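You operate a simulated robot arm through the tools that you are given. There is no shell and no other tool. Be economical: measure what you need, move in short steps, check, and stop when the job is done.

The job below is to be done with a simulated two-armed robot. You get a single attempt, and the scene is never put back.

TASK
Put the green ring from the shelf under the steel bench on the top of the turn table. Put the purple divider on the dry again bay of the steel table. Pick up the green divider with one hand, pass it to the other hand and put it on the shelf of the nozzle bench. Pull the liner drawer open. Any order will do. Set down upright: green divider.

The check looks at the end state, three seconds after you hand in, the way a careful person would. Anything else that was tipped, shoved, dropped, spilled or broken makes it a failure.

THE ROBOT
Two 7-joint arms with two-finger parallel grippers on one trunk, on a base that drives. Base frame: it is fixed to the floor where the robot stands at the start and does not move with it; the origin is under the middle of the robot, x ahead of it, y to its left, z up; the surface under the hand at the start is at about z = 320. Units: mm, degrees, N and s.
The left shoulder is at the start at [50, 209, 1021], the right one opposite. With the tool pointing down near the work surface each hand reaches from about 100 to 760 mm from the robot's upright axis, wherever it stands, measured 20 degrees to its own side. Places, roughly: dry again bay of the steel table [-1000, 1100, 800]; green divider (20x6x12 cm) [-9900, -4600, 800]; green ring (7x7x2 cm) [600, -200, 300]; liner drawer [-14800, -1200, 700]; purple divider (22x6x13 cm) [-500, -1400, 1000]; shelf of the nozzle bench [-9000, -5600, 200]; top of the turn table [600, -1300, 900]. Payload 4.4 kg a hand.
The tool frame of a hand sits at the grasp point between the pads (the TCP): z along the fingers, y along the line on which they close. The tips reach 23 mm beyond it. The gripper opens to 94 mm. The fingers are 38 mm wide and 10 mm thick; the gripper's body (54 by 96 mm) begins 39 mm behind the TCP.
Orientation is told as [roll, pitch, yaw] about the base's x, y, z axes, in that order, counted from this pose: with the fingers straight down and closing along the base's y, the tool's x points along the base's -x, its y along +y and its z along -z.

THE INTERFACE
- The arms move only by the tool servo_tool. It takes "left_series", "right_series" or both (then of equal length, played together; a hand with none holds still); each is a list of rows, each an object of numbers (a shift or turn left out is 0, a gripper value left out holds the last): "tx", "ty", "tz": the shift along the tool's x, y, z in units of 300 mm (1.0 is 300 mm); "ax", "ay", "az": the turn, a rotation vector about the tool's x, y, z in units of 90 degrees (1.0 is 90 degrees). In form: [{"tx": .., "ty": .., "tz": .., "ax": .., "ay": .., "az": ..}, ...]. A call has 1 to 20 rows; each row is the pose to reach, as a shift and turn from the pose commanded when the call began, along the tool's axes at that moment. "left_jaw" and "right_jaw" are, for a hand that has rows, the opening, from 0 (shut) to 1 (fully open), set as the call begins (left out, the last holds). A call with a number of a shift or a turn outside -1 to 1 is refused whole. Each row takes 0.2 s and may step no farther than 50 mm and 8.6 degrees from the row before; otherwise, or with a gripper value out of range, the whole call is refused. Where a pose cannot be reached the arm comes as near as it can. A force on the tool above 40 N (or 10 N above the force at the start of the call, whichever is more), or a blocked arm, ends the call early, and 0.2 s more pass. The fingers move at their own pace (about 108 mm/s each) and stop on an object; they squeeze with about 40 N. The grip force told is the motor's: it shows also when the fingers shut on nothing. Time passes only in rows, and 0.2 s behind the last, so rows that repeat a pose let the fingers close. The reply holds the time, the measured pose of the TCP, the force on the tool along the base axes, the opening and the grip force, in the units named above and with some noise, with the torque about the TCP (base axes, N m) and any sound that the robot's microphone picked up, and new pictures: "show" is both (left out), scene, wrist or none (wrist: the cameras of the hands that moved).
- Cameras (640 x 400 px; columns grow to the right, rows downward): "scene" is now at [119.9, -8.4, 1156]; the picture's right is [-0.10, -1.00, 0.00], its down [-0.83, 0.08, -0.55] and it looks along [0.55, -0.05, -0.84] (base axes); focal length 280 px, centre (320, 200). "left" rides on the left gripper at [86, -16, -74] in its tool frame; the picture's right is [0.18, 0.98, 0.00], its down [-0.58, 0.11, -0.81] and it looks along [-0.79, 0.15, 0.59] (tool axes); focal length 243 px, centre (320, 200). "right" rides on the right gripper at [86, 16, -75] in its tool frame; the picture's right is [-0.18, 0.98, 0.00], its down [-0.58, -0.11, -0.81] and it looks along [-0.79, -0.15, 0.59] (tool axes); focal length 243 px, centre (320, 200). There is no depth. A picture from a camera that has moved, and an enlarged one, comes with that camera's place and axes in the base frame and with its lens. The place of the scene camera against the robot may be out by one fixed shift of up to 25 mm in any direction.
- slide_trunk(by): slides the trunk up (or, below 0, down) by that many mm; the arms and the scene camera ride with it, the base frame stays. It gives what a move gives, with no picture.
- drive_base(legs): drives the robot by 1 to 6 legs, each [ahead, left, turn to the left] in mm, mm and degrees, along the robot's own axes; the way and the turn of a leg run together, so that a leg with both is an arc; at most 1500 mm and 180 degrees a leg. The arms and the cameras ride along, it lands a little off, and it stops where it bumps. It gives what a move gives, and a new picture of the scene camera.
- aim_head(pan, tilt): turns the head with the scene camera to pan (to the left, within 80 degrees either way) and tilt (down, from -29 to 69), counted from straight ahead of the robot. It gives what a move gives, and a new picture of the scene camera.
- enlarge(camera, box): a new picture of the part [left, top, right, bottom] of that camera's present view, enlarged. It takes no simulated time.
- hand_in(): hands the job in; it is judged then, once.

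Go step by step. Nothing tells you exact positions but the pictures and the camera data: compare them with the known pose of the tool, close in by small moves and look again before you grip or let go. The budget is 165 turns and 260 pictures, counting those below and the enlarged ones. Unless the task says otherwise, let go and move clear before handing in.

The tools are called after ">>>" as name(argument=value, ...) on one line, values as JSON. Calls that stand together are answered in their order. servo_tool: Moves the arms, as the interface text tells. Its arguments: {"type":"object","properties":{"left_series":{"type":"array","items":{"type":"object","properties":{"tx":{"type":"number"},"ty":{"type":"number"},"tz":{"type":"number"},"ax":{"type":"number"},"ay":{"type":"number"},"az":{"type":"number"}}}},"left_jaw":{"type":"number"},"right_series":{"type":"array","items":{"type":"object","properties":{"tx":{"type":"number"},"ty":{"type":"number"},"tz":{"type":"number"},"ax":{"type":"number"},"ay":{"type":"number"},"az":{"type":"number"}}}},"right_jaw":{"type":"number"},"show":{"type":"string","enum":["both","scene","wrist","none"]}},"required":[]} The other tools are called the same way: slide_trunk (by) slides the trunk up or down; drive_base (legs) drives the base; aim_head (pan, tilt) turns the head that bears the scene camera; enlarge (camera, box) takes an enlarged picture of a part of a camera's view; hand_in () hands the job in.

At the start:

```text
clock: 0.0
left_ee_pos: [428.8, 55.1, 628.8]
left_ee_rot: [0.0, -0.1, 0.0]
left_force: [-0.1, -0.6, -0.4]
left_ft_torque: [-0.01, 0.01, 0.01]
left_gripper_width: 94.2
left_grip_force: 0.1
right_ee_pos: [416.3, -296.9, 586.4]
right_ee_rot: [0.0, 0.0, 0.0]
right_force: [-0.5, -0.5, -0.5]
right_ft_torque: [-0.04, 0.01, 0.03]
right_gripper_width: 93.8
right_grip_force: 0.1
trunk travel left (down, up): [-100.0, 463.0]
robot x, y, heading: [2.5, -0.0, -0.2]
head pan, tilt: [-5.6, 56.8]
```

scene: 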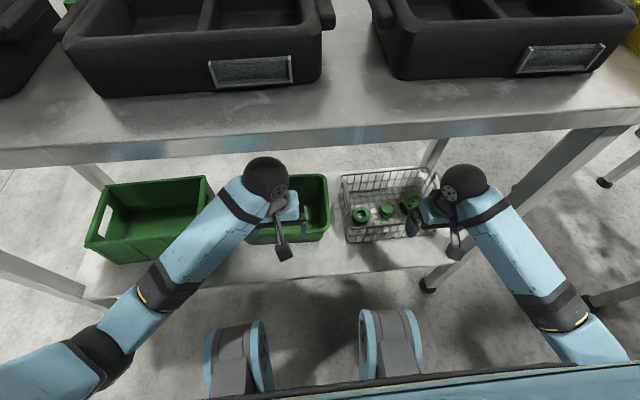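
right: 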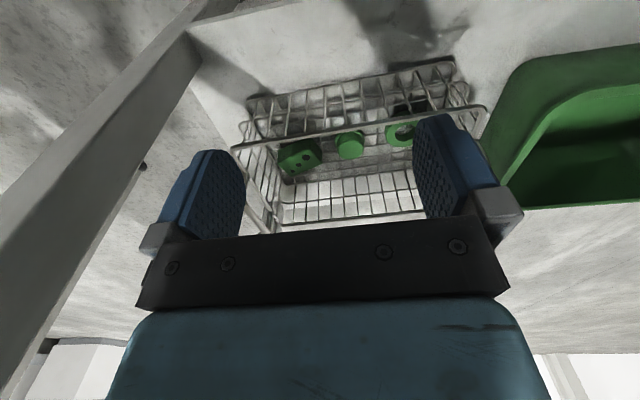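
left: 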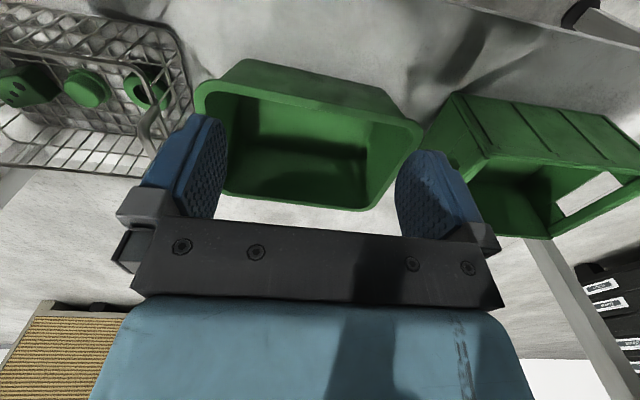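

I see a wire basket on the lower shelf with three green items, one of them a ring. I'll look closer first.

>>> enlarge(camera="scene", box=[320, 150, 480, 250])

>>> enlarge(camera="right", box=[220, 40, 500, 240])

```text
4.00 times, centred on (400, 200) of scene
camera zoom: at [119.9, -8.4, 1156.0], right [-0.1, -1.0, 0.0], down [-0.83, 0.08, -0.55], along [0.55, -0.05, -0.84], focal length 1118 px, centre (0, 200)
```

zoom: 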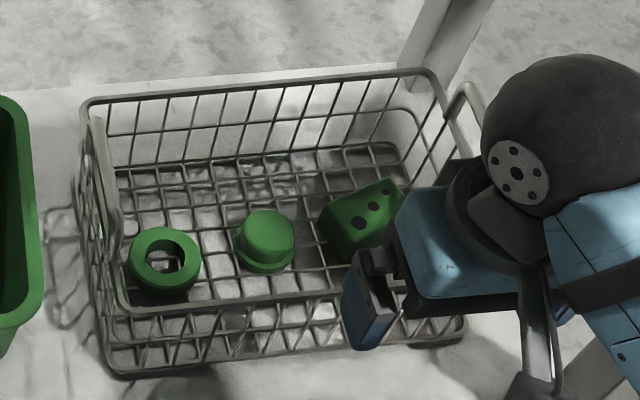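

```text
2.00 times, centred on (360, 140) of right
camera zoom: at [328.3, -281.7, 660.8], right [0.18, 0.98, 0.0], down [0.58, -0.11, 0.81], along [0.79, -0.15, -0.59], focal length 485 px, centre (240, 320)
```

zoom: 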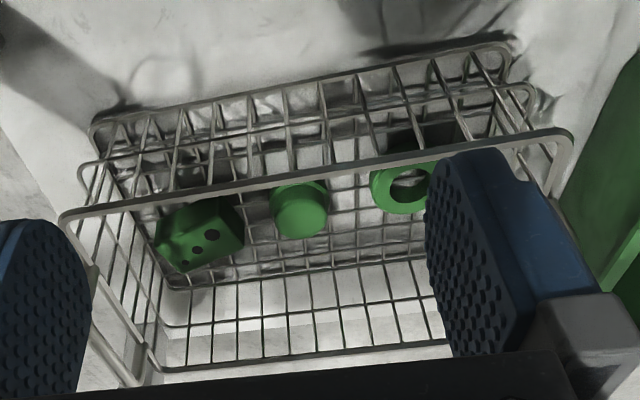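

The ring looks to be at about (600, -194, 325) in a basket with its rim near z 435, under a bench top whose edge is near x 400. I'll lower the right hand to just over the rim level, then move it forward over the ring.

>>> servo_tool(right_series=[{"tz": 0.15}, {"tz": 0.29}, {"tz": 0.29, "tx": -0.12, "ty": 0.08}, {"tz": 0.29, "tx": -0.24, "ty": 0.16}, {"tz": 0.29, "tx": -0.36, "ty": 0.24}, {"tz": 0.29, "tx": -0.48, "ty": 0.3}, {"tz": 0.29, "tx": -0.59, "ty": 0.343}], right_jaw=1)

```text
clock: 1.6
left_ee_pos: [430.0, 55.0, 629.8]
left_ee_rot: [0.0, 0.0, 0.1]
left_force: [0.4, 1.1, 0.6]
left_ft_torque: [-0.01, 0.0, 0.01]
left_gripper_width: 94.1
left_grip_force: 0.1
right_ee_pos: [591.8, -195.0, 501.3]
right_ee_rot: [0.0, 0.0, 0.0]
right_force: [0.0, 0.4, 0.6]
right_ft_torque: [0.01, 0.0, -0.02]
right_gripper_width: 94.1
right_grip_force: 0.1
trunk travel left (down, up): [-100.0, 463.0]
robot x, y, heading: [1.9, 0.2, -0.0]
head pan, tilt: [-5.6, 56.8]
camera scene: at [120.0, -8.2, 1156.0], right [-0.1, -1.0, 0.0], down [-0.83, 0.08, -0.55], along [0.55, -0.05, -0.84], focal length 280 px, centre (320, 200)
camera right: at [505.8, -177.9, 575.7], right [0.18, 0.98, 0.0], down [0.58, -0.11, 0.81], along [0.79, -0.15, -0.59], focal length 243 px, centre (320, 200)
```

scene: 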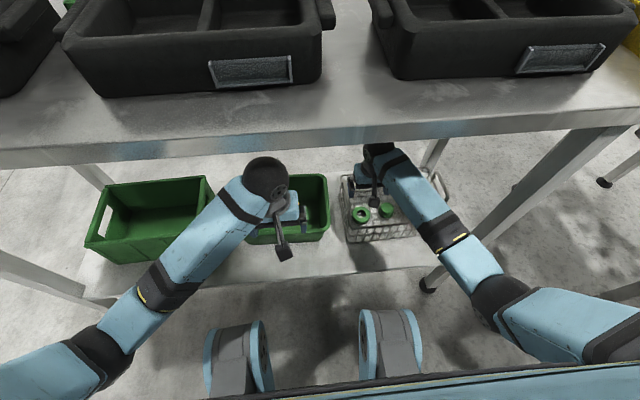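
right: 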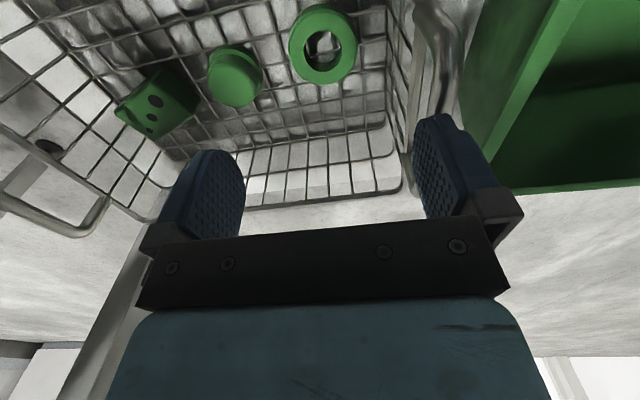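

The ring is near (598, -193), about 30 mm from the basket's left wall. I'll check the clearance of the wrist camera to the basket's front wall.

>>> enlarge(camera="scene", box=[320, 140, 448, 250])

```text
3.64 times, centred on (384, 195) of scene
camera zoom: at [120.0, -8.2, 1156.0], right [-0.1, -1.0, 0.0], down [-0.83, 0.08, -0.55], along [0.55, -0.05, -0.84], focal length 1016 px, centre (87, 218)
```

zoom: 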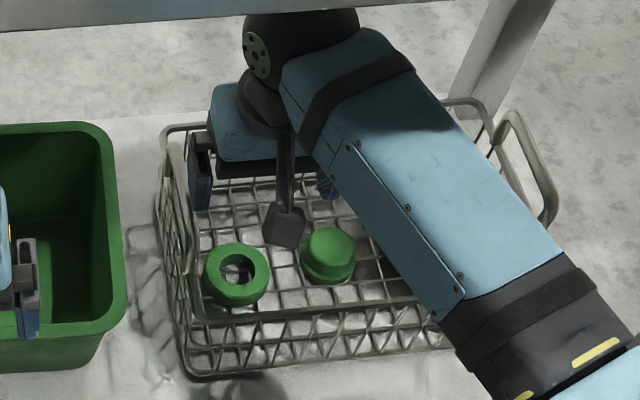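

The wrist camera would come close to the front wall, so I'll yaw the hand 60° to swing it inward, then look again.

>>> servo_tool(right_series=[{"az": -0.095, "tx": -0.02}, {"az": -0.19, "tx": -0.02}, {"az": -0.285, "tx": -0.02}, {"az": -0.38, "tx": -0.02}, {"az": -0.475, "tx": -0.02}, {"az": -0.57, "tx": -0.02}, {"az": -0.667, "tx": -0.02, "ty": 0.006}])

```text
refused: row 7 steps farther than a row can; nothing moved
```

>>> servo_tool(right_series=[{"az": -0.094, "tx": -0.02}, {"az": -0.188, "tx": -0.02}, {"az": -0.282, "tx": -0.02}, {"az": -0.376, "tx": -0.02}, {"az": -0.47, "tx": -0.02}, {"az": -0.564, "tx": -0.02}, {"az": -0.655, "tx": -0.02, "ty": 0.006}])

```text
clock: 3.2
left_ee_pos: [428.3, 53.9, 628.7]
left_ee_rot: [0.0, -0.1, 0.0]
left_force: [0.3, -0.2, 0.5]
left_ft_torque: [-0.02, -0.02, 0.0]
left_gripper_width: 94.2
left_grip_force: 0.0
right_ee_pos: [598.4, -193.1, 499.6]
right_ee_rot: [0.1, 0.0, 59.1]
right_force: [-0.2, -0.1, 0.2]
right_ft_torque: [0.02, 0.0, -0.01]
right_gripper_width: 93.9
right_grip_force: 0.1
trunk travel left (down, up): [-100.0, 463.0]
robot x, y, heading: [0.2, -0.6, 0.0]
head pan, tilt: [-5.6, 56.8]
camera scene: at [119.9, -8.4, 1156.0], right [-0.1, -1.0, 0.0], down [-0.83, 0.08, -0.55], along [0.55, -0.05, -0.84], focal length 280 px, centre (320, 200)
camera right: at [539.4, -258.7, 573.9], right [-0.75, 0.66, 0.0], down [0.39, 0.44, 0.81], along [0.53, 0.6, -0.59], focal length 243 px, centre (320, 200)
```

scene: 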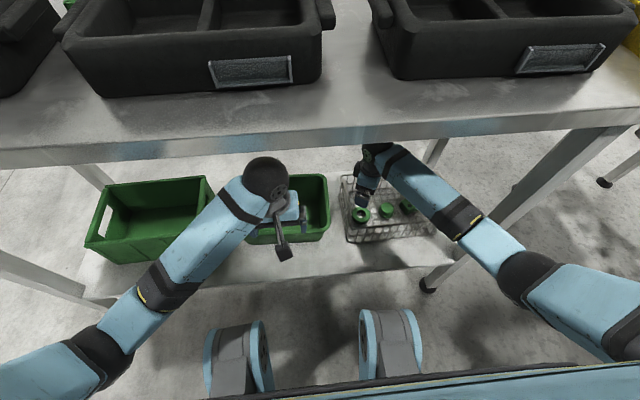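
right: 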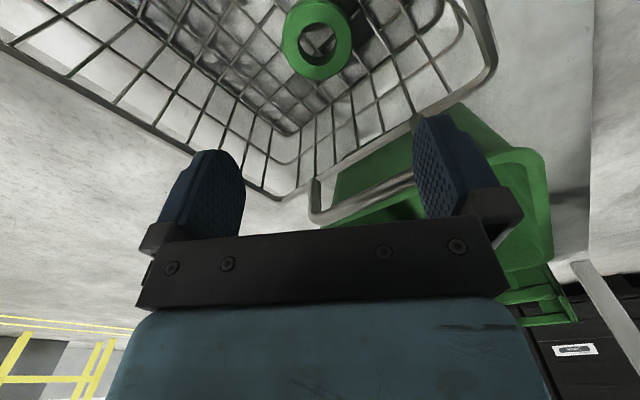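

The ring is near (596, -195), and I'll go down partway to z 400 and look again.

>>> servo_tool(right_series=[{"tz": 0.1, "tx": 0.009, "ty": 0.003}, {"tz": 0.22, "tx": 0.009, "ty": 0.003}, {"tz": 0.33, "tx": 0.009, "ty": 0.003}, {"tz": 0.33, "tx": 0.009, "ty": 0.003}], show="wrist")

>>> enlarge(camera="scene", box=[320, 140, 448, 250])

```text
clock: 4.2
left_ee_pos: [429.4, 54.8, 629.4]
left_ee_rot: [0.0, 0.1, 0.0]
left_force: [-0.1, 0.6, 0.1]
left_ft_torque: [0.01, 0.03, 0.0]
left_gripper_width: 94.0
left_grip_force: 0.1
right_ee_pos: [594.4, -193.2, 402.5]
right_ee_rot: [0.0, 0.1, 59.0]
right_force: [1.4, -0.4, 0.1]
right_ft_torque: [-0.01, 0.0, 0.01]
right_gripper_width: 94.0
right_grip_force: 0.0
trunk travel left (down, up): [-100.0, 463.0]
robot x, y, heading: [2.4, 1.2, -0.2]
head pan, tilt: [-5.6, 56.8]
camera right: at [536.1, -260.0, 476.1], right [-0.75, 0.66, 0.0], down [0.39, 0.44, 0.81], along [0.54, 0.6, -0.59], focal length 243 px, centre (320, 200)
```

right: 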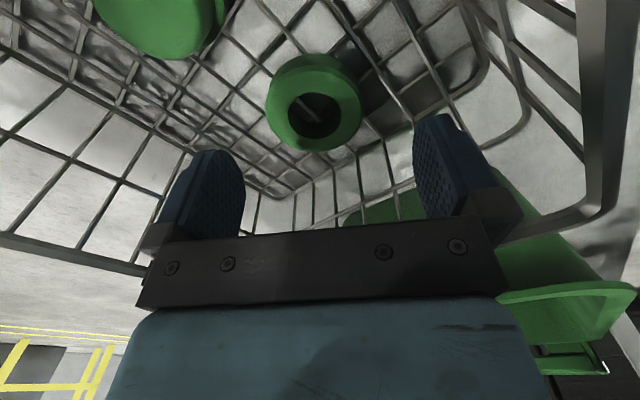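

```text
3.64 times, centred on (384, 195) of scene
camera zoom: at [119.9, -8.4, 1156.0], right [-0.1, -1.0, 0.0], down [-0.83, 0.08, -0.55], along [0.55, -0.05, -0.84], focal length 1016 px, centre (87, 218)
```

zoom: 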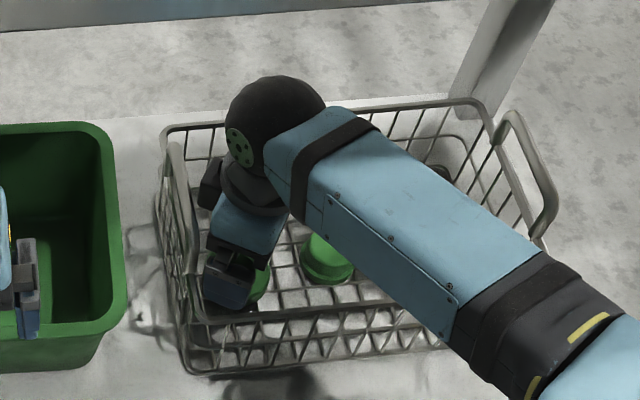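

The ring is about 4 mm off-centre, so I'll correct that and go down to z 354.

>>> servo_tool(right_series=[{"tz": 0.04, "tx": 0.005, "ty": -0.015}, {"tz": 0.1, "tx": 0.005, "ty": -0.015}, {"tz": 0.16, "tx": 0.005, "ty": -0.015}, {"tz": 0.16, "tx": 0.005, "ty": -0.015}], show="wrist")

```text
clock: 5.2
left_ee_pos: [429.5, 54.3, 628.9]
left_ee_rot: [0.1, 0.0, 0.0]
left_force: [1.0, -0.1, -0.1]
left_ft_torque: [0.0, 0.03, -0.01]
left_gripper_width: 93.9
left_grip_force: 0.0
right_ee_pos: [599.8, -197.7, 352.9]
right_ee_rot: [0.0, 0.1, 58.9]
right_force: [0.5, 0.2, 0.1]
right_ft_torque: [-0.01, -0.01, -0.01]
right_gripper_width: 93.9
right_grip_force: 0.1
trunk travel left (down, up): [-100.0, 463.0]
robot x, y, heading: [0.7, 1.0, -0.0]
head pan, tilt: [-5.6, 56.8]
camera right: at [540.3, -263.6, 427.1], right [-0.75, 0.66, 0.0], down [0.39, 0.44, 0.81], along [0.54, 0.6, -0.59], focal length 243 px, centre (320, 200)
```

right: 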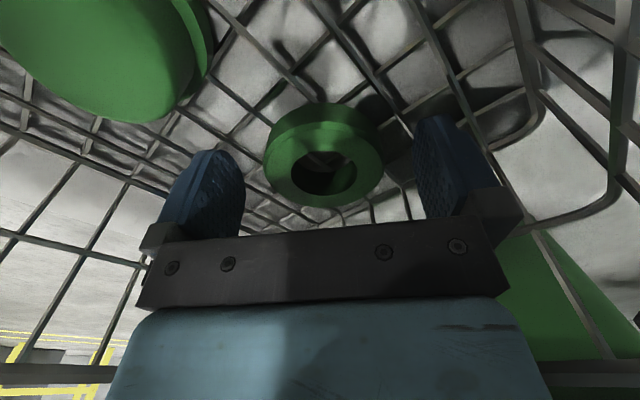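

The ring is centred, so I'll go down a few mm more and close.

>>> servo_tool(right_series=[{"tz": 0.02}, {"tz": 0.02}], show="none")

>>> servo_tool(right_series=[{}, {}, {}, {}], right_jaw=0.5, show="wrist")

```text
clock: 5.8
left_ee_pos: [428.3, 55.3, 629.2]
left_ee_rot: [0.0, -0.1, 0.0]
left_force: [0.6, 0.6, 0.3]
left_ft_torque: [0.01, 0.01, 0.01]
left_gripper_width: 93.9
left_grip_force: 0.2
right_ee_pos: [599.5, -199.1, 348.8]
right_ee_rot: [-0.2, 0.0, 59.0]
right_force: [-1.0, -2.3, 18.7]
right_ft_torque: [-0.02, 1.75, 0.84]
right_gripper_width: 94.0
right_grip_force: 0.0
trunk travel left (down, up): [-100.0, 463.0]
robot x, y, heading: [-1.6, 2.1, 0.2]
head pan, tilt: [-5.6, 56.8]
```

```text
clock: 6.8
left_ee_pos: [429.1, 55.6, 629.8]
left_ee_rot: [0.0, -0.1, 0.0]
left_force: [0.2, 0.3, 0.4]
left_ft_torque: [-0.03, 0.03, 0.0]
left_gripper_width: 93.7
left_grip_force: 0.1
right_ee_pos: [599.2, -197.3, 348.9]
right_ee_rot: [-0.3, -0.1, 59.0]
right_force: [5.6, 3.5, 22.9]
right_ft_torque: [-0.67, 1.44, 0.56]
right_gripper_width: 59.9
right_grip_force: 40.1
trunk travel left (down, up): [-100.0, 463.0]
robot x, y, heading: [-2.4, 3.1, -0.0]
head pan, tilt: [-5.6, 56.8]
camera right: at [540.1, -263.1, 423.4], right [-0.75, 0.66, 0.0], down [0.39, 0.44, 0.81], along [0.54, 0.6, -0.59], focal length 243 px, centre (320, 200)
```

right: 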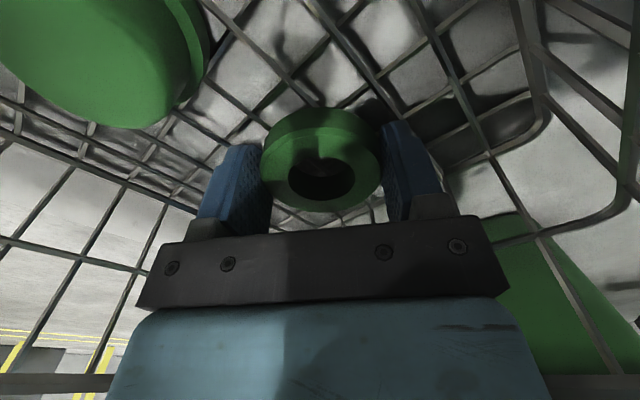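

It has gripped at about 60 mm. I'll lift the ring out of the basket.

>>> servo_tool(right_series=[{}, {"tz": -0.05}, {"tz": -0.1}, {"tz": -0.25}, {"tz": -0.4}, {"tz": -0.5}, {"tz": -0.5}], right_jaw=0)

```text
clock: 8.4
left_ee_pos: [428.9, 54.0, 628.9]
left_ee_rot: [-0.1, 0.1, 0.0]
left_force: [-1.3, 0.6, -0.1]
left_ft_torque: [-0.02, -0.01, -0.01]
left_gripper_width: 94.4
left_grip_force: 0.0
right_ee_pos: [599.6, -197.8, 494.2]
right_ee_rot: [0.1, 0.0, 59.0]
right_force: [-1.0, -0.3, -0.6]
right_ft_torque: [0.01, 0.01, -0.01]
right_gripper_width: 60.0
right_grip_force: 40.5
trunk travel left (down, up): [-100.0, 463.0]
robot x, y, heading: [-3.3, 2.4, -0.1]
head pan, tilt: [-5.6, 56.8]
camera scene: at [119.9, -8.4, 1156.0], right [-0.1, -1.0, 0.0], down [-0.83, 0.08, -0.55], along [0.55, -0.05, -0.84], focal length 280 px, centre (320, 200)
camera right: at [540.8, -263.7, 569.3], right [-0.75, 0.66, 0.0], down [0.39, 0.44, 0.81], along [0.54, 0.6, -0.59], focal length 243 px, centre (320, 200)
```

scene: 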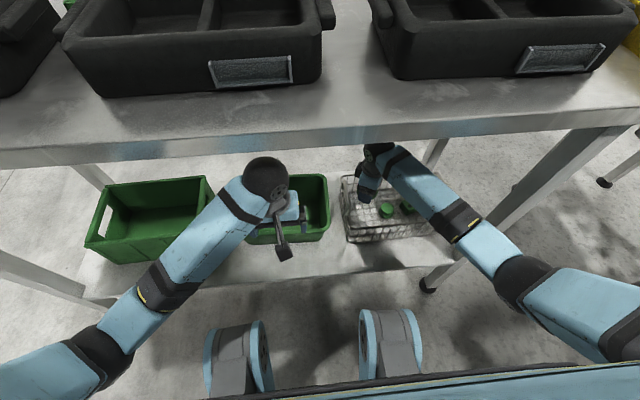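
right: 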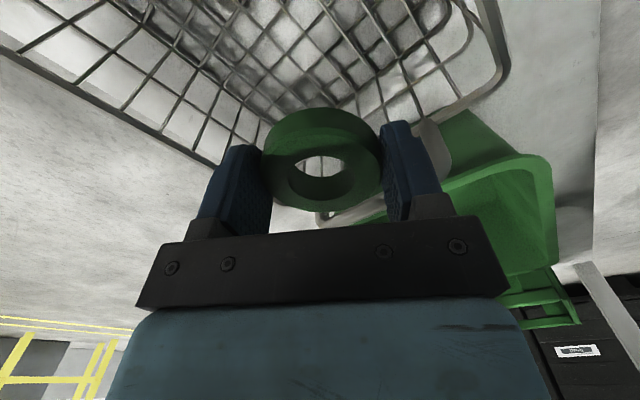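

The ring is held and clear of the rim. I'll pull the right hand back out from under the bench, undoing the yaw on the way.

>>> servo_tool(right_series=[{"tx": 0.08, "ty": 0.1, "tz": -0.05}, {"tx": 0.18, "ty": 0.2, "tz": -0.05}, {"tx": 0.28, "ty": 0.3, "tz": -0.05}, {"tx": 0.38, "ty": 0.4, "tz": -0.05}, {"tx": 0.48, "ty": 0.5, "tz": -0.05, "az": 0.09}, {"tx": 0.58, "ty": 0.6, "tz": -0.05, "az": 0.18}, {"tx": 0.58, "ty": 0.6, "tz": -0.05, "az": 0.27}, {"tx": 0.58, "ty": 0.6, "tz": -0.05, "az": 0.36}, {"tx": 0.58, "ty": 0.6, "tz": -0.05, "az": 0.45}, {"tx": 0.58, "ty": 0.6, "tz": -0.05, "az": 0.54}, {"tx": 0.58, "ty": 0.6, "tz": -0.05, "az": 0.63}], left_series=[{"tx": 0.05, "tz": 0.05}, {"tx": 0.1, "tz": 0.1}, {"tx": 0.2, "tz": 0.1}, {"tx": 0.3, "tz": 0.1}, {"tx": 0.4, "tz": 0.1}, {"tx": 0.4, "tz": 0.1}, {"tx": 0.4, "tz": 0.1}, {"tx": 0.4, "tz": 0.1}, {"tx": 0.4, "tz": 0.1}, {"tx": 0.4, "tz": 0.1}, {"tx": 0.4, "tz": 0.1}], show="scene")

>>> aim_head(pan=-60, tilt=30)

>>> aim_head(pan=70, tilt=30)

```text
clock: 10.8
left_ee_pos: [352.0, 76.0, 620.0]
left_ee_rot: [1.2, -5.6, 1.8]
left_force: [-0.6, 0.4, -0.3]
left_ft_torque: [0.01, 0.01, 0.0]
left_gripper_width: 93.9
left_grip_force: 0.0
right_ee_pos: [352.2, -258.0, 509.5]
right_ee_rot: [-0.4, 0.1, 6.0]
right_force: [-0.2, -0.4, 0.1]
right_ft_torque: [-0.01, 0.0, 0.0]
right_gripper_width: 59.7
right_grip_force: 40.3
trunk travel left (down, up): [-100.0, 463.0]
robot x, y, heading: [-3.6, 2.1, -0.1]
head pan, tilt: [-5.6, 56.8]
stopped in row 11 (right hand): the force on the tool passed its limit at 76 N (the readings are from after the stop); the commanded pose is now the measured one
camera scene: at [115.7, -10.2, 1154.7], right [-0.1, -1.0, 0.0], down [-0.83, 0.08, -0.55], along [0.55, -0.05, -0.83], focal length 280 px, centre (320, 200)
```

scene: 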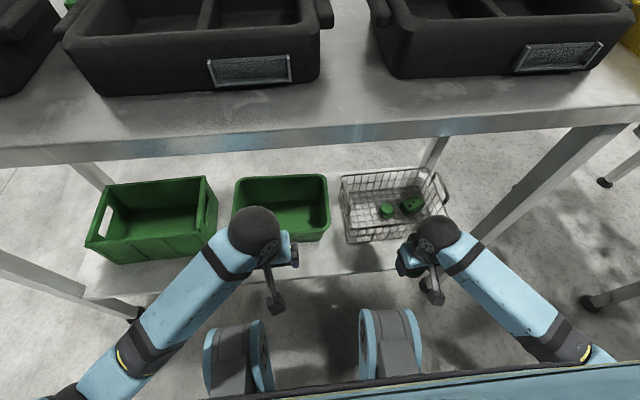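

```text
clock: 12.0
left_ee_pos: [352.5, 75.2, 619.2]
left_ee_rot: [1.3, -5.1, 1.9]
left_force: [0.0, -0.6, 0.1]
left_ft_torque: [0.0, 0.02, 0.0]
left_gripper_width: 94.1
left_grip_force: 0.1
right_ee_pos: [353.3, -258.7, 511.4]
right_ee_rot: [-0.6, 0.3, 6.0]
right_force: [0.4, 0.4, -0.7]
right_ft_torque: [0.0, -0.01, 0.01]
right_gripper_width: 59.9
right_grip_force: 39.7
trunk travel left (down, up): [-100.0, 463.0]
robot x, y, heading: [0.1, 1.0, 0.2]
head pan, tilt: [-60.0, 30.0]
camera scene: at [93.2, -79.2, 1194.7], right [-0.87, -0.5, 0.0], down [-0.25, 0.43, -0.87], along [0.43, -0.75, -0.5], focal length 280 px, centre (320, 200)
```

scene: 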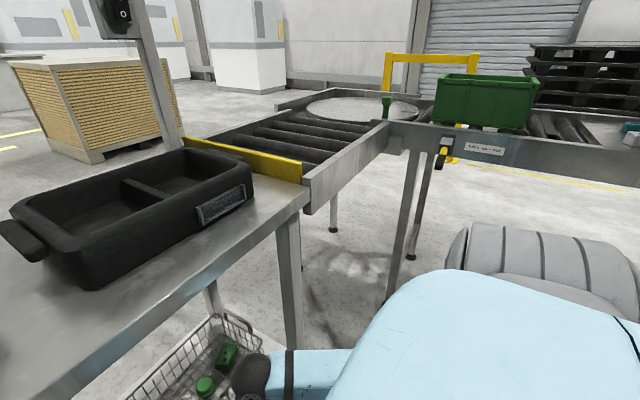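

```text
clock: 14.1
left_ee_pos: [353.1, 74.5, 618.8]
left_ee_rot: [1.3, -5.1, 1.9]
left_force: [-0.2, -0.4, 0.3]
left_ft_torque: [0.01, -0.03, 0.02]
left_gripper_width: 93.9
left_grip_force: 0.0
right_ee_pos: [352.9, -259.1, 510.4]
right_ee_rot: [-0.5, 0.3, 6.1]
right_force: [-1.4, -0.6, -0.3]
right_ft_torque: [0.02, 0.04, 0.03]
right_gripper_width: 59.5
right_grip_force: 40.0
trunk travel left (down, up): [-100.0, 463.0]
robot x, y, heading: [0.1, -0.3, 0.1]
head pan, tilt: [70.0, 30.0]
camera scene: at [78.9, 84.1, 1194.6], right [0.94, -0.34, 0.0], down [-0.17, -0.47, -0.87], along [0.3, 0.81, -0.5], focal length 280 px, centre (320, 200)
```

scene: 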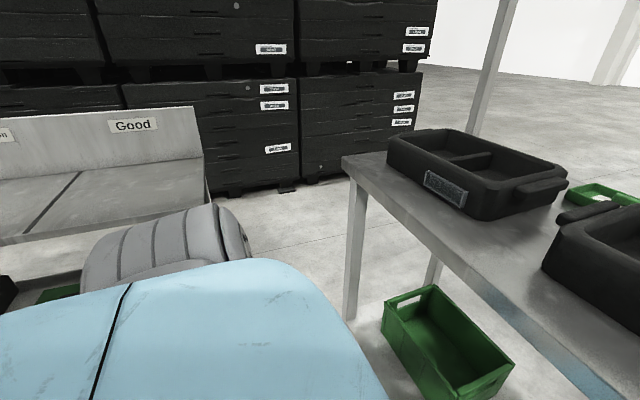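

The turntable's round disc is at the corner of the roller conveyor on the right. I'll back off from the bench, raise the trunk, and turn towards it.

>>> drive_base(legs=[[-300, 0, 0]])

>>> slide_trunk(by=350)

>>> drive_base(legs=[[0, 0, -60]])

>>> aim_head(pan=0, tilt=30)

```text
clock: 16.1
left_ee_pos: [54.2, 76.2, 620.4]
left_ee_rot: [1.3, -5.1, 2.0]
left_force: [-0.3, 0.7, -0.7]
left_ft_torque: [0.01, -0.04, -0.02]
left_gripper_width: 93.8
left_grip_force: 0.1
right_ee_pos: [56.0, -259.7, 511.0]
right_ee_rot: [-0.7, 0.3, 6.2]
right_force: [1.2, -1.0, -0.1]
right_ft_torque: [0.07, 0.04, 0.08]
right_gripper_width: 59.6
right_grip_force: 40.0
trunk travel left (down, up): [-100.0, 463.0]
robot x, y, heading: [-297.0, 0.5, 0.4]
head pan, tilt: [70.0, 30.0]
camera scene: at [-218.3, 84.0, 1194.6], right [0.94, -0.34, 0.0], down [-0.17, -0.47, -0.87], along [0.29, 0.81, -0.5], focal length 280 px, centre (320, 200)
```

scene: 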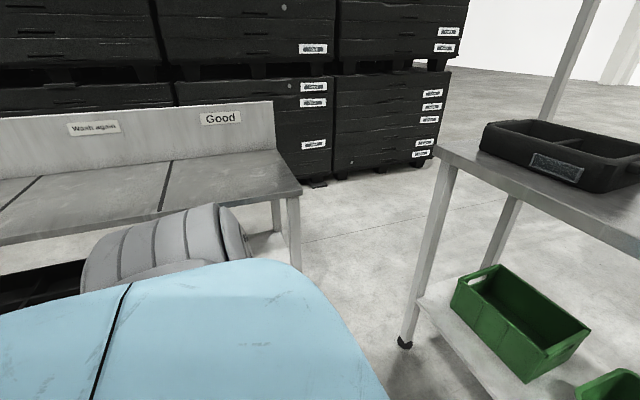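

```text
clock: 19.6
left_ee_pos: [55.5, 75.4, 969.1]
left_ee_rot: [1.4, -5.0, 1.9]
left_force: [0.6, 0.2, 0.1]
left_ft_torque: [-0.01, -0.02, -0.01]
left_gripper_width: 94.1
left_grip_force: 0.0
right_ee_pos: [57.3, -258.4, 860.1]
right_ee_rot: [-0.5, 0.4, 6.2]
right_force: [-0.1, 0.0, -0.4]
right_ft_torque: [-0.03, -0.02, 0.03]
right_gripper_width: 59.8
right_grip_force: 40.0
trunk travel left (down, up): [-450.0, 113.0]
robot x, y, heading: [-295.3, -0.7, 0.2]
head pan, tilt: [70.0, 30.0]
```

```text
clock: 22.6
left_ee_pos: [-54.1, -266.6, 967.4]
left_ee_rot: [1.4, -5.0, -58.0]
left_force: [0.2, 0.8, 0.2]
left_ft_torque: [-0.01, 0.02, -0.01]
left_gripper_width: 94.0
left_grip_force: 0.0
right_ee_pos: [-342.2, -435.9, 860.5]
right_ee_rot: [-0.5, 0.4, -53.7]
right_force: [0.0, 0.3, -0.2]
right_ft_torque: [0.01, 0.01, -0.01]
right_gripper_width: 60.0
right_grip_force: 40.1
trunk travel left (down, up): [-450.0, 113.0]
robot x, y, heading: [-297.1, 1.1, -59.7]
head pan, tilt: [70.0, 30.0]
camera scene: at [-191.5, -44.2, 1544.2], right [0.18, -0.98, 0.0], down [-0.49, -0.09, -0.87], along [0.85, 0.15, -0.5], focal length 280 px, centre (320, 200)
```

scene: 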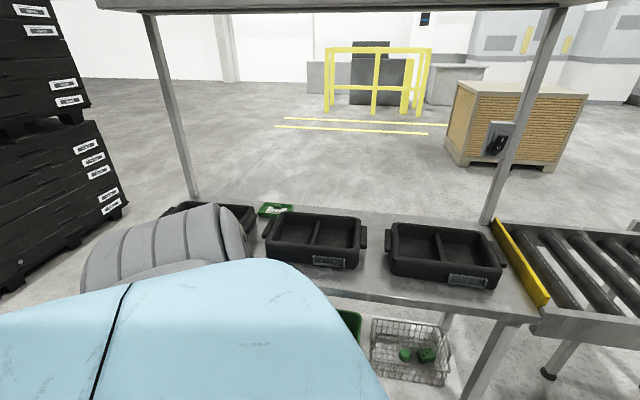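

```text
clock: 24.0
left_ee_pos: [-54.1, -267.7, 967.9]
left_ee_rot: [1.4, -5.0, -58.0]
left_force: [0.7, 0.4, 0.1]
left_ft_torque: [-0.01, -0.02, 0.02]
left_gripper_width: 94.2
left_grip_force: 0.1
right_ee_pos: [-343.3, -436.1, 859.7]
right_ee_rot: [-0.4, 0.4, -53.9]
right_force: [-0.2, -0.4, 0.4]
right_ft_torque: [0.0, -0.01, 0.01]
right_gripper_width: 59.5
right_grip_force: 40.0
trunk travel left (down, up): [-450.0, 113.0]
robot x, y, heading: [-295.8, 0.2, -59.6]
head pan, tilt: [0.0, 30.0]
camera scene: at [-234.9, -138.3, 1544.2], right [-0.86, -0.5, 0.0], down [-0.25, 0.43, -0.87], along [0.44, -0.75, -0.5], focal length 280 px, centre (320, 200)
```

scene: 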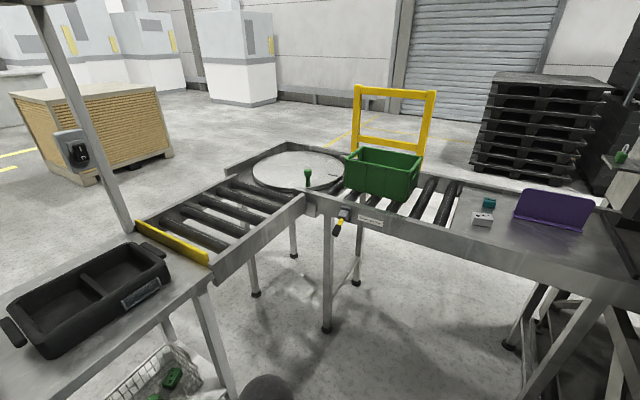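

From here I can see everything nearby: the turntable disc is centred at about (615, -1345), and the purple divider stands on the extension at the right. I'll raise both hands above conveyor height and drive to near (80, -690).

>>> servo_tool(right_series=[{"tz": -0.16}, {"tz": -0.32}, {"tz": -0.48}, {"tz": -0.64}, {"tz": -0.74}], left_series=[{"tz": -0.1}, {"tz": -0.2}, {"tz": -0.3}, {"tz": -0.35}, {"tz": -0.35}], show="none")

>>> drive_base(legs=[[785, -25, 0], [0, 0, 9]])

>>> aim_head(pan=0, tilt=50)

```text
clock: 25.2
left_ee_pos: [-60.8, -259.9, 1073.2]
left_ee_rot: [1.4, -5.0, -58.0]
left_force: [-0.3, -0.5, 0.4]
left_ft_torque: [-0.01, 0.0, 0.0]
left_gripper_width: 94.1
left_grip_force: 0.0
right_ee_pos: [-338.6, -435.0, 1083.4]
right_ee_rot: [-0.7, 0.5, -53.8]
right_force: [0.1, 0.5, -0.4]
right_ft_torque: [0.03, 0.0, 0.0]
right_gripper_width: 59.9
right_grip_force: 40.1
trunk travel left (down, up): [-450.0, 113.0]
robot x, y, heading: [-293.5, -2.3, -60.2]
head pan, tilt: [0.0, 30.0]
```

```text
clock: 30.1
left_ee_pos: [351.2, -913.0, 1073.9]
left_ee_rot: [1.3, -5.0, -48.9]
left_force: [-0.4, -1.2, -0.1]
left_ft_torque: [-0.01, -0.01, -0.01]
left_gripper_width: 94.0
left_grip_force: 0.1
right_ee_pos: [103.4, -1130.3, 1082.7]
right_ee_rot: [-0.6, 0.4, -44.7]
right_force: [0.7, 0.0, 0.1]
right_ft_torque: [-0.01, -0.04, 0.0]
right_gripper_width: 59.6
right_grip_force: 39.9
trunk travel left (down, up): [-450.0, 113.0]
robot x, y, heading: [73.9, -693.8, -50.6]
head pan, tilt: [0.0, 30.0]
camera scene: at [158.7, -816.5, 1544.2], right [-0.77, -0.63, 0.0], down [-0.32, 0.39, -0.87], along [0.55, -0.67, -0.5], focal length 280 px, centre (320, 200)
```

scene: 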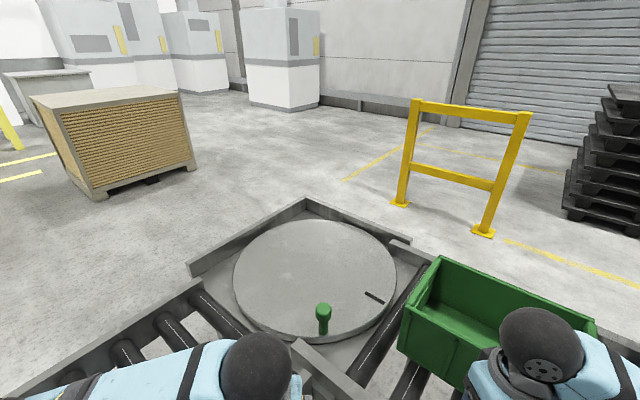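

```text
clock: 30.9
left_ee_pos: [350.7, -912.4, 1073.2]
left_ee_rot: [1.4, -5.0, -49.0]
left_force: [0.8, 0.4, -0.9]
left_ft_torque: [-0.03, -0.03, -0.01]
left_gripper_width: 94.0
left_grip_force: 0.0
right_ee_pos: [103.7, -1130.3, 1082.3]
right_ee_rot: [-0.5, 0.4, -44.7]
right_force: [-0.2, -0.2, 0.2]
right_ft_torque: [0.0, -0.02, 0.01]
right_gripper_width: 59.6
right_grip_force: 39.9
trunk travel left (down, up): [-450.0, 113.0]
robot x, y, heading: [74.4, -696.2, -50.8]
head pan, tilt: [0.0, 50.0]
camera scene: at [149.9, -806.1, 1514.8], right [-0.77, -0.63, 0.0], down [-0.48, 0.59, -0.64], along [0.41, -0.5, -0.77], focal length 280 px, centre (320, 200)
```

scene: 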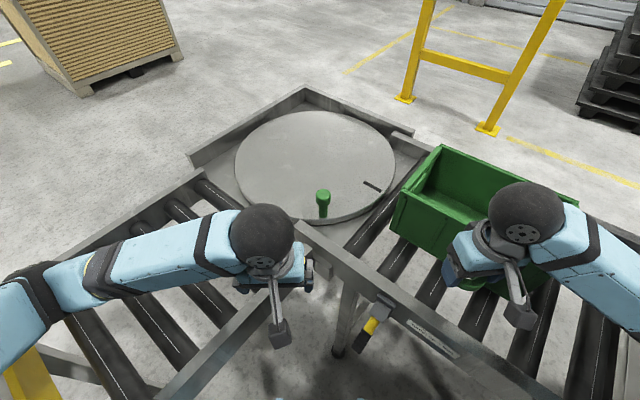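

The disc is centred near (590, -1315), with a green knob standing at its near edge. I'll raise the right hand to clear the green bin, move a bit nearer, and bring the ring over a free part of the disc.

>>> servo_tool(right_series=[{"tz": -0.15}, {"tz": -0.3}, {"tz": -0.45}, {"tz": -0.45}], show="none")

>>> drive_base(legs=[[80, 0, 0]])

```text
clock: 31.9
left_ee_pos: [349.9, -911.7, 1072.8]
left_ee_rot: [1.5, -5.0, -49.0]
left_force: [0.0, -0.5, -0.3]
left_ft_torque: [0.03, 0.01, 0.04]
left_gripper_width: 94.0
left_grip_force: 0.1
right_ee_pos: [102.9, -1127.9, 1217.1]
right_ee_rot: [-0.5, 0.4, -44.9]
right_force: [-1.1, 0.0, 0.1]
right_ft_torque: [0.03, -0.02, 0.0]
right_gripper_width: 59.8
right_grip_force: 39.6
trunk travel left (down, up): [-450.0, 113.0]
robot x, y, heading: [78.7, -693.1, -50.8]
head pan, tilt: [0.0, 50.0]
```

```text
clock: 33.0
left_ee_pos: [400.3, -974.5, 1073.3]
left_ee_rot: [1.4, -4.9, -48.9]
left_force: [-0.2, -0.3, 0.0]
left_ft_torque: [0.02, 0.0, 0.0]
left_gripper_width: 94.2
left_grip_force: 0.0
right_ee_pos: [152.5, -1188.5, 1217.2]
right_ee_rot: [-0.5, 0.4, -44.8]
right_force: [0.3, 1.1, -0.5]
right_ft_torque: [-0.01, -0.01, 0.01]
right_gripper_width: 59.9
right_grip_force: 40.1
trunk travel left (down, up): [-450.0, 113.0]
robot x, y, heading: [124.9, -751.7, -51.0]
head pan, tilt: [0.0, 50.0]
camera scene: at [200.0, -867.7, 1514.7], right [-0.78, -0.63, 0.0], down [-0.48, 0.59, -0.64], along [0.41, -0.5, -0.77], focal length 280 px, centre (320, 200)
```

scene: 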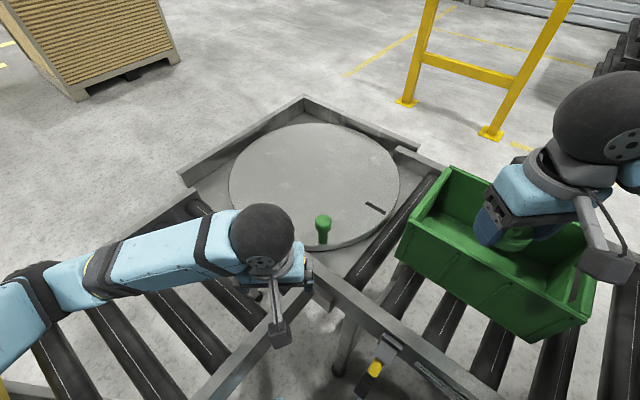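

Next I'll move the right hand over the disc, staying high.

>>> servo_tool(right_series=[{"tx": -0.14, "ty": 0.06}, {"tx": -0.28, "ty": 0.12}, {"tx": -0.42, "ty": 0.17}, {"tx": -0.56, "ty": 0.22}, {"tx": -0.7, "ty": 0.28}, {"tx": -0.84, "ty": 0.34}, {"tx": -0.98, "ty": 0.39}, {"tx": -0.98, "ty": 0.39, "tz": 0.12}, {"tx": -0.98, "ty": 0.39, "tz": 0.25}])

```text
clock: 35.0
left_ee_pos: [400.2, -974.2, 1072.4]
left_ee_rot: [1.4, -5.0, -48.9]
left_force: [-0.2, -1.0, -0.2]
left_ft_torque: [0.02, 0.01, -0.03]
left_gripper_width: 93.9
left_grip_force: 0.0
right_ee_pos: [441.4, -1311.4, 1139.1]
right_ee_rot: [-0.5, 0.4, -44.8]
right_force: [-0.5, 1.0, 0.3]
right_ft_torque: [0.03, 0.01, 0.01]
right_gripper_width: 59.9
right_grip_force: 40.1
trunk travel left (down, up): [-450.0, 113.0]
robot x, y, heading: [128.4, -757.1, -50.7]
head pan, tilt: [0.0, 50.0]
camera scene: at [200.3, -867.8, 1514.7], right [-0.78, -0.63, 0.0], down [-0.48, 0.59, -0.64], along [0.41, -0.5, -0.77], focal length 280 px, centre (320, 200)
camera right: at [392.1, -1239.2, 1214.7], right [0.82, 0.57, -0.01], down [0.34, -0.49, 0.8], along [0.45, -0.67, -0.6], focal length 243 px, centre (320, 200)
```

scene: 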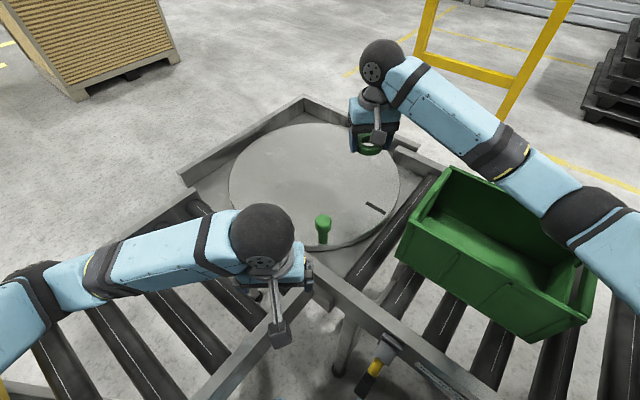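
right: 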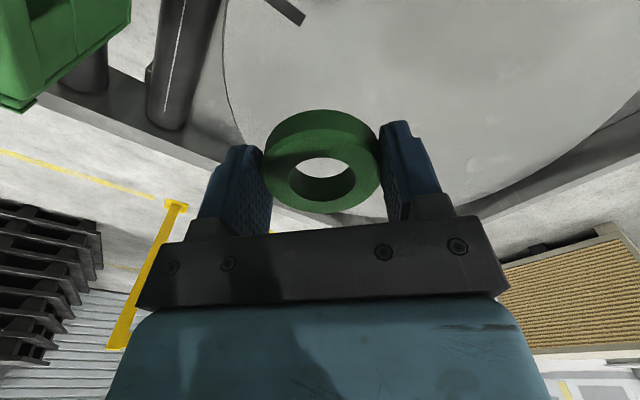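

The ring is above the disc with its edge about 100 mm away. I'll shift 40 mm inward and go down to z about 960.

>>> servo_tool(right_series=[{"ty": 0.13, "tz": 0.06}, {"ty": 0.13, "tz": 0.2}, {"ty": 0.13, "tz": 0.34}, {"ty": 0.13, "tz": 0.48}, {"ty": 0.13, "tz": 0.6}, {"ty": 0.13, "tz": 0.6}])

```text
clock: 36.6
left_ee_pos: [400.1, -964.6, 1074.2]
left_ee_rot: [1.0, -5.6, -48.9]
left_force: [0.3, -0.6, 0.5]
left_ft_torque: [0.01, 0.02, -0.04]
left_gripper_width: 93.8
left_grip_force: 0.1
right_ee_pos: [481.6, -1290.9, 999.5]
right_ee_rot: [-0.3, -3.6, -44.5]
right_force: [0.0, -0.3, -0.4]
right_ft_torque: [-0.02, -0.01, 0.02]
right_gripper_width: 59.7
right_grip_force: 40.0
trunk travel left (down, up): [-450.0, 113.0]
robot x, y, heading: [127.3, -754.9, -50.8]
head pan, tilt: [0.0, 50.0]
stopped in row 6 (right hand): the arm was blocked; the commanded pose is now the measured one
camera scene: at [199.7, -853.2, 1514.3], right [-0.77, -0.63, 0.01], down [-0.48, 0.59, -0.65], along [0.41, -0.51, -0.76], focal length 280 px, centre (320, 200)
camera right: at [429.1, -1214.6, 1068.4], right [0.82, 0.57, 0.01], down [0.3, -0.45, 0.84], along [0.48, -0.69, -0.54], focal length 243 px, centre (320, 200)
```

scene: 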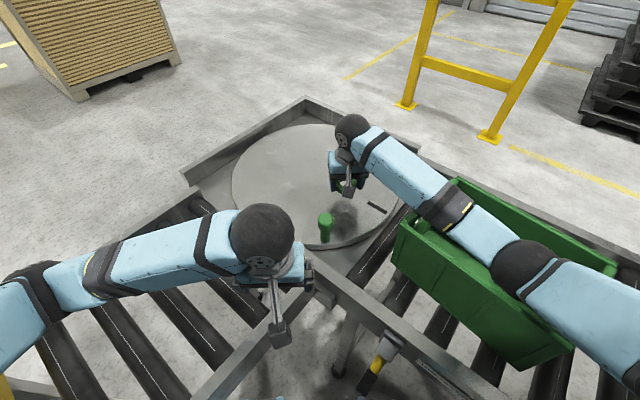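
right: 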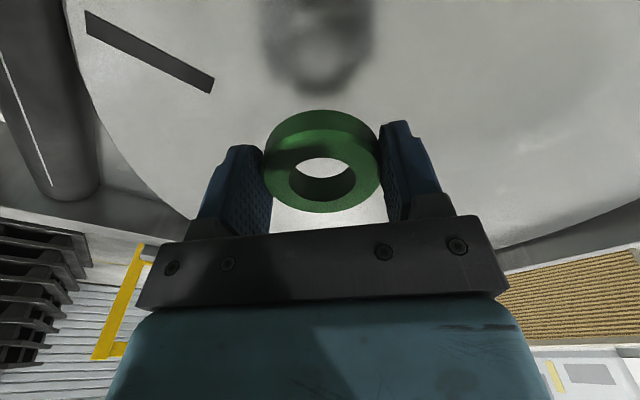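

The forearm is touching the green bin, so I'll lift straight back up and check it.

>>> servo_tool(right_series=[{"tz": -0.15}, {"tz": -0.3}, {"tz": -0.45}, {"tz": -0.6}], show="scene")

```text
clock: 37.6
left_ee_pos: [399.8, -974.6, 1074.0]
left_ee_rot: [1.4, -5.0, -49.1]
left_force: [0.0, 0.7, -0.3]
left_ft_torque: [0.01, -0.03, -0.02]
left_gripper_width: 93.9
left_grip_force: 0.1
right_ee_pos: [471.6, -1292.5, 1165.5]
right_ee_rot: [-0.3, -2.0, -45.0]
right_force: [-0.2, 0.4, 0.2]
right_ft_torque: [0.0, -0.01, 0.06]
right_gripper_width: 60.0
right_grip_force: 40.2
trunk travel left (down, up): [-450.0, 113.0]
robot x, y, heading: [128.8, -752.9, -50.9]
head pan, tilt: [0.0, 50.0]
camera scene: at [199.4, -867.6, 1514.5], right [-0.78, -0.63, 0.0], down [-0.48, 0.59, -0.64], along [0.41, -0.5, -0.77], focal length 280 px, centre (320, 200)
```

scene: 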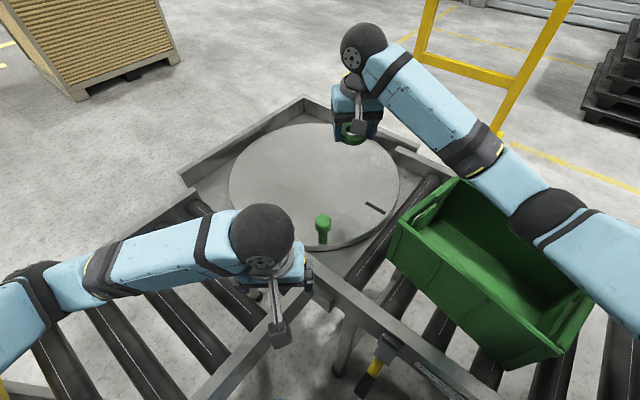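

The bin was nudged slightly, and I'll put that right later. I'll raise the trunk fully and stand further back so the elbow stays high, then try from there.

>>> slide_trunk(by=113)

>>> drive_base(legs=[[-55, 48, 6]])

```text
clock: 39.2
left_ee_pos: [407.7, -975.1, 1103.7]
left_ee_rot: [0.1, -3.9, -48.9]
left_force: [0.3, 0.4, 0.8]
left_ft_torque: [0.0, -0.02, 0.01]
left_gripper_width: 93.8
left_grip_force: 0.0
right_ee_pos: [481.9, -1292.2, 1193.0]
right_ee_rot: [-1.5, -1.0, -45.0]
right_force: [1.0, -0.4, 0.6]
right_ft_torque: [-0.02, 0.01, 0.02]
right_gripper_width: 59.3
right_grip_force: 39.8
trunk travel left (down, up): [-491.0, 72.0]
robot x, y, heading: [112.0, -755.4, -50.7]
head pan, tilt: [0.0, 50.0]
stopped: the arm was blocked; the commanded pose is now the measured one
```

```text
clock: 40.4
left_ee_pos: [421.7, -964.3, 1103.2]
left_ee_rot: [0.3, -3.7, -44.8]
left_force: [0.1, 0.2, -0.3]
left_ft_torque: [-0.01, 0.04, 0.03]
left_gripper_width: 94.0
left_grip_force: 0.2
right_ee_pos: [520.7, -1276.7, 1193.4]
right_ee_rot: [-1.1, -0.8, -40.6]
right_force: [-0.1, 0.3, -1.2]
right_ft_torque: [-0.01, -0.07, -0.01]
right_gripper_width: 59.9
right_grip_force: 39.6
trunk travel left (down, up): [-491.0, 72.0]
robot x, y, heading: [110.5, -766.5, -46.6]
head pan, tilt: [0.0, 50.0]
stopped in leg 1: the robot was blocked; the commanded pose is now the measured one
camera scene: at [226.9, -872.5, 1549.3], right [-0.73, -0.69, 0.02], down [-0.54, 0.56, -0.63], along [0.42, -0.46, -0.78], focal length 280 px, centre (320, 200)
```

scene: 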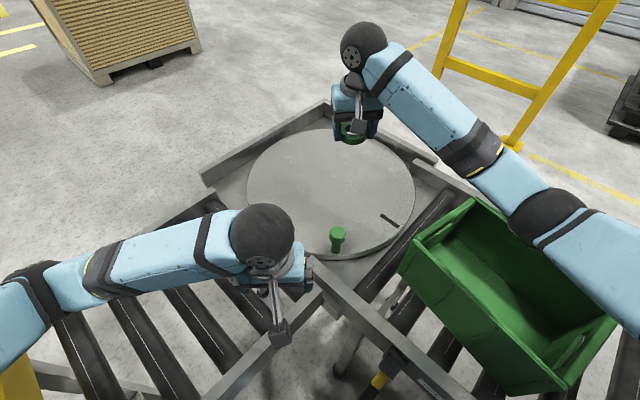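

Something blocked the trunk and the base, so I'll look around to find what is touching.

>>> aim_head(pan=70, tilt=45)

>>> aim_head(pan=-60, tilt=55)

```text
clock: 41.8
left_ee_pos: [423.0, -964.7, 1102.1]
left_ee_rot: [0.5, -3.6, -44.5]
left_force: [-0.6, -0.1, 0.6]
left_ft_torque: [0.04, -0.01, 0.01]
left_gripper_width: 94.1
left_grip_force: 0.1
right_ee_pos: [521.0, -1277.4, 1189.0]
right_ee_rot: [-0.9, -0.6, -40.5]
right_force: [0.2, -1.6, -1.1]
right_ft_torque: [0.01, -0.01, 0.02]
right_gripper_width: 59.9
right_grip_force: 40.1
trunk travel left (down, up): [-491.0, 72.0]
robot x, y, heading: [111.0, -762.3, -46.2]
head pan, tilt: [70.0, 45.0]
camera scene: at [249.3, -786.9, 1555.6], right [0.4, -0.92, -0.02], down [-0.67, -0.28, -0.69], along [0.63, 0.29, -0.72], focal length 280 px, centre (320, 200)
```

scene: 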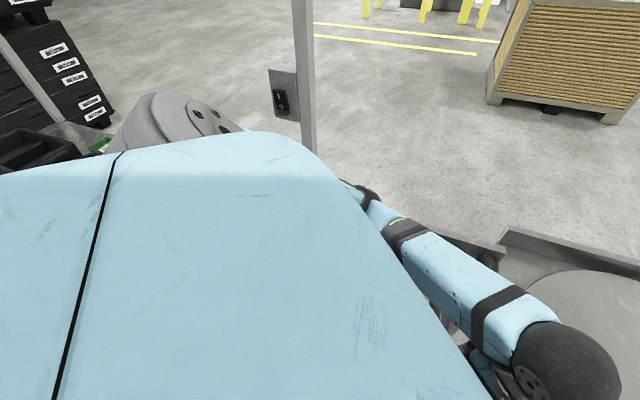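

```text
clock: 43.9
left_ee_pos: [423.0, -962.3, 1101.8]
left_ee_rot: [0.5, -3.6, -44.5]
left_force: [0.3, -0.4, 0.2]
left_ft_torque: [0.0, -0.02, 0.04]
left_gripper_width: 93.9
left_grip_force: 0.0
right_ee_pos: [521.3, -1274.4, 1190.7]
right_ee_rot: [-0.9, -0.8, -40.5]
right_force: [0.5, -0.3, -0.8]
right_ft_torque: [-0.02, -0.03, -0.04]
right_gripper_width: 59.7
right_grip_force: 40.1
trunk travel left (down, up): [-491.0, 72.0]
robot x, y, heading: [110.7, -761.1, -46.2]
head pan, tilt: [-60.0, 55.0]
camera scene: at [153.7, -886.9, 1544.3], right [-0.96, 0.28, 0.03], down [0.21, 0.79, -0.58], along [-0.18, -0.55, -0.82], focal length 280 px, centre (320, 200)
```

scene: 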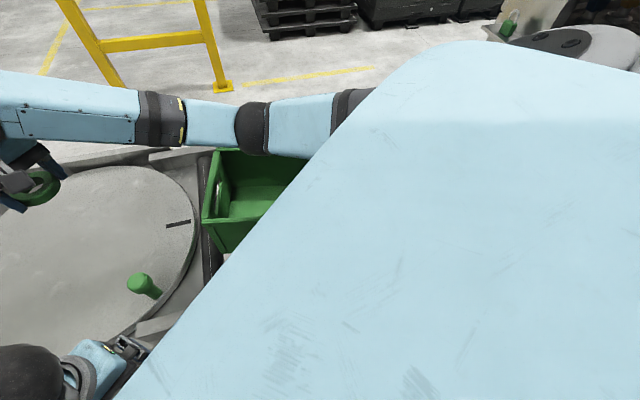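

The tilt suggests the left elbow is hooked under something at +x as the trunk rises. I'll slide back down to release it and look at the left side.

>>> slide_trunk(by=-45)

>>> aim_head(pan=40, tilt=45)

```text
clock: 44.8
left_ee_pos: [400.7, -958.3, 1070.2]
left_ee_rot: [1.5, -5.0, -44.5]
left_force: [0.8, -1.0, 0.5]
left_ft_torque: [0.01, -0.03, 0.02]
left_gripper_width: 93.8
left_grip_force: 0.1
right_ee_pos: [497.4, -1269.2, 1163.2]
right_ee_rot: [-0.2, -2.4, -40.4]
right_force: [0.2, 0.1, -0.5]
right_ft_torque: [0.0, 0.01, 0.0]
right_gripper_width: 59.9
right_grip_force: 39.9
trunk travel left (down, up): [-446.0, 117.0]
robot x, y, heading: [106.8, -760.1, -46.4]
head pan, tilt: [-60.0, 55.0]
```

```text
clock: 46.5
left_ee_pos: [400.6, -957.5, 1069.5]
left_ee_rot: [1.4, -5.0, -44.7]
left_force: [0.3, -0.1, -0.1]
left_ft_torque: [0.05, 0.02, 0.0]
left_gripper_width: 94.2
left_grip_force: 0.0
right_ee_pos: [497.7, -1268.6, 1163.5]
right_ee_rot: [-0.1, -2.3, -40.4]
right_force: [-0.8, 0.2, -0.3]
right_ft_torque: [0.0, -0.01, 0.02]
right_gripper_width: 59.8
right_grip_force: 40.0
trunk travel left (down, up): [-446.0, 117.0]
robot x, y, heading: [110.0, -758.9, -46.6]
head pan, tilt: [40.0, 45.0]
camera scene: at [220.2, -820.2, 1518.0], right [-0.11, -0.99, 0.0], down [-0.7, 0.08, -0.71], along [0.7, -0.08, -0.71], focal length 280 px, centre (320, 200)
```

scene: 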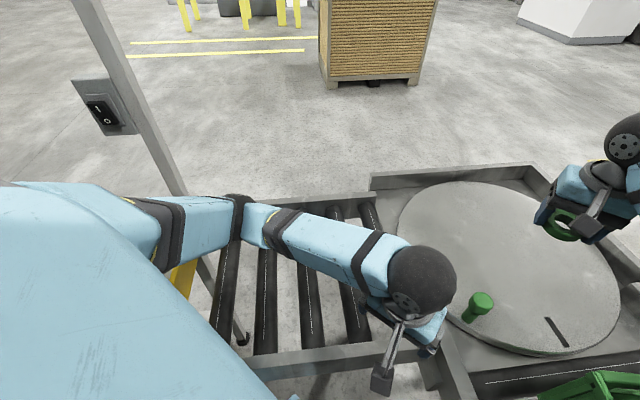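

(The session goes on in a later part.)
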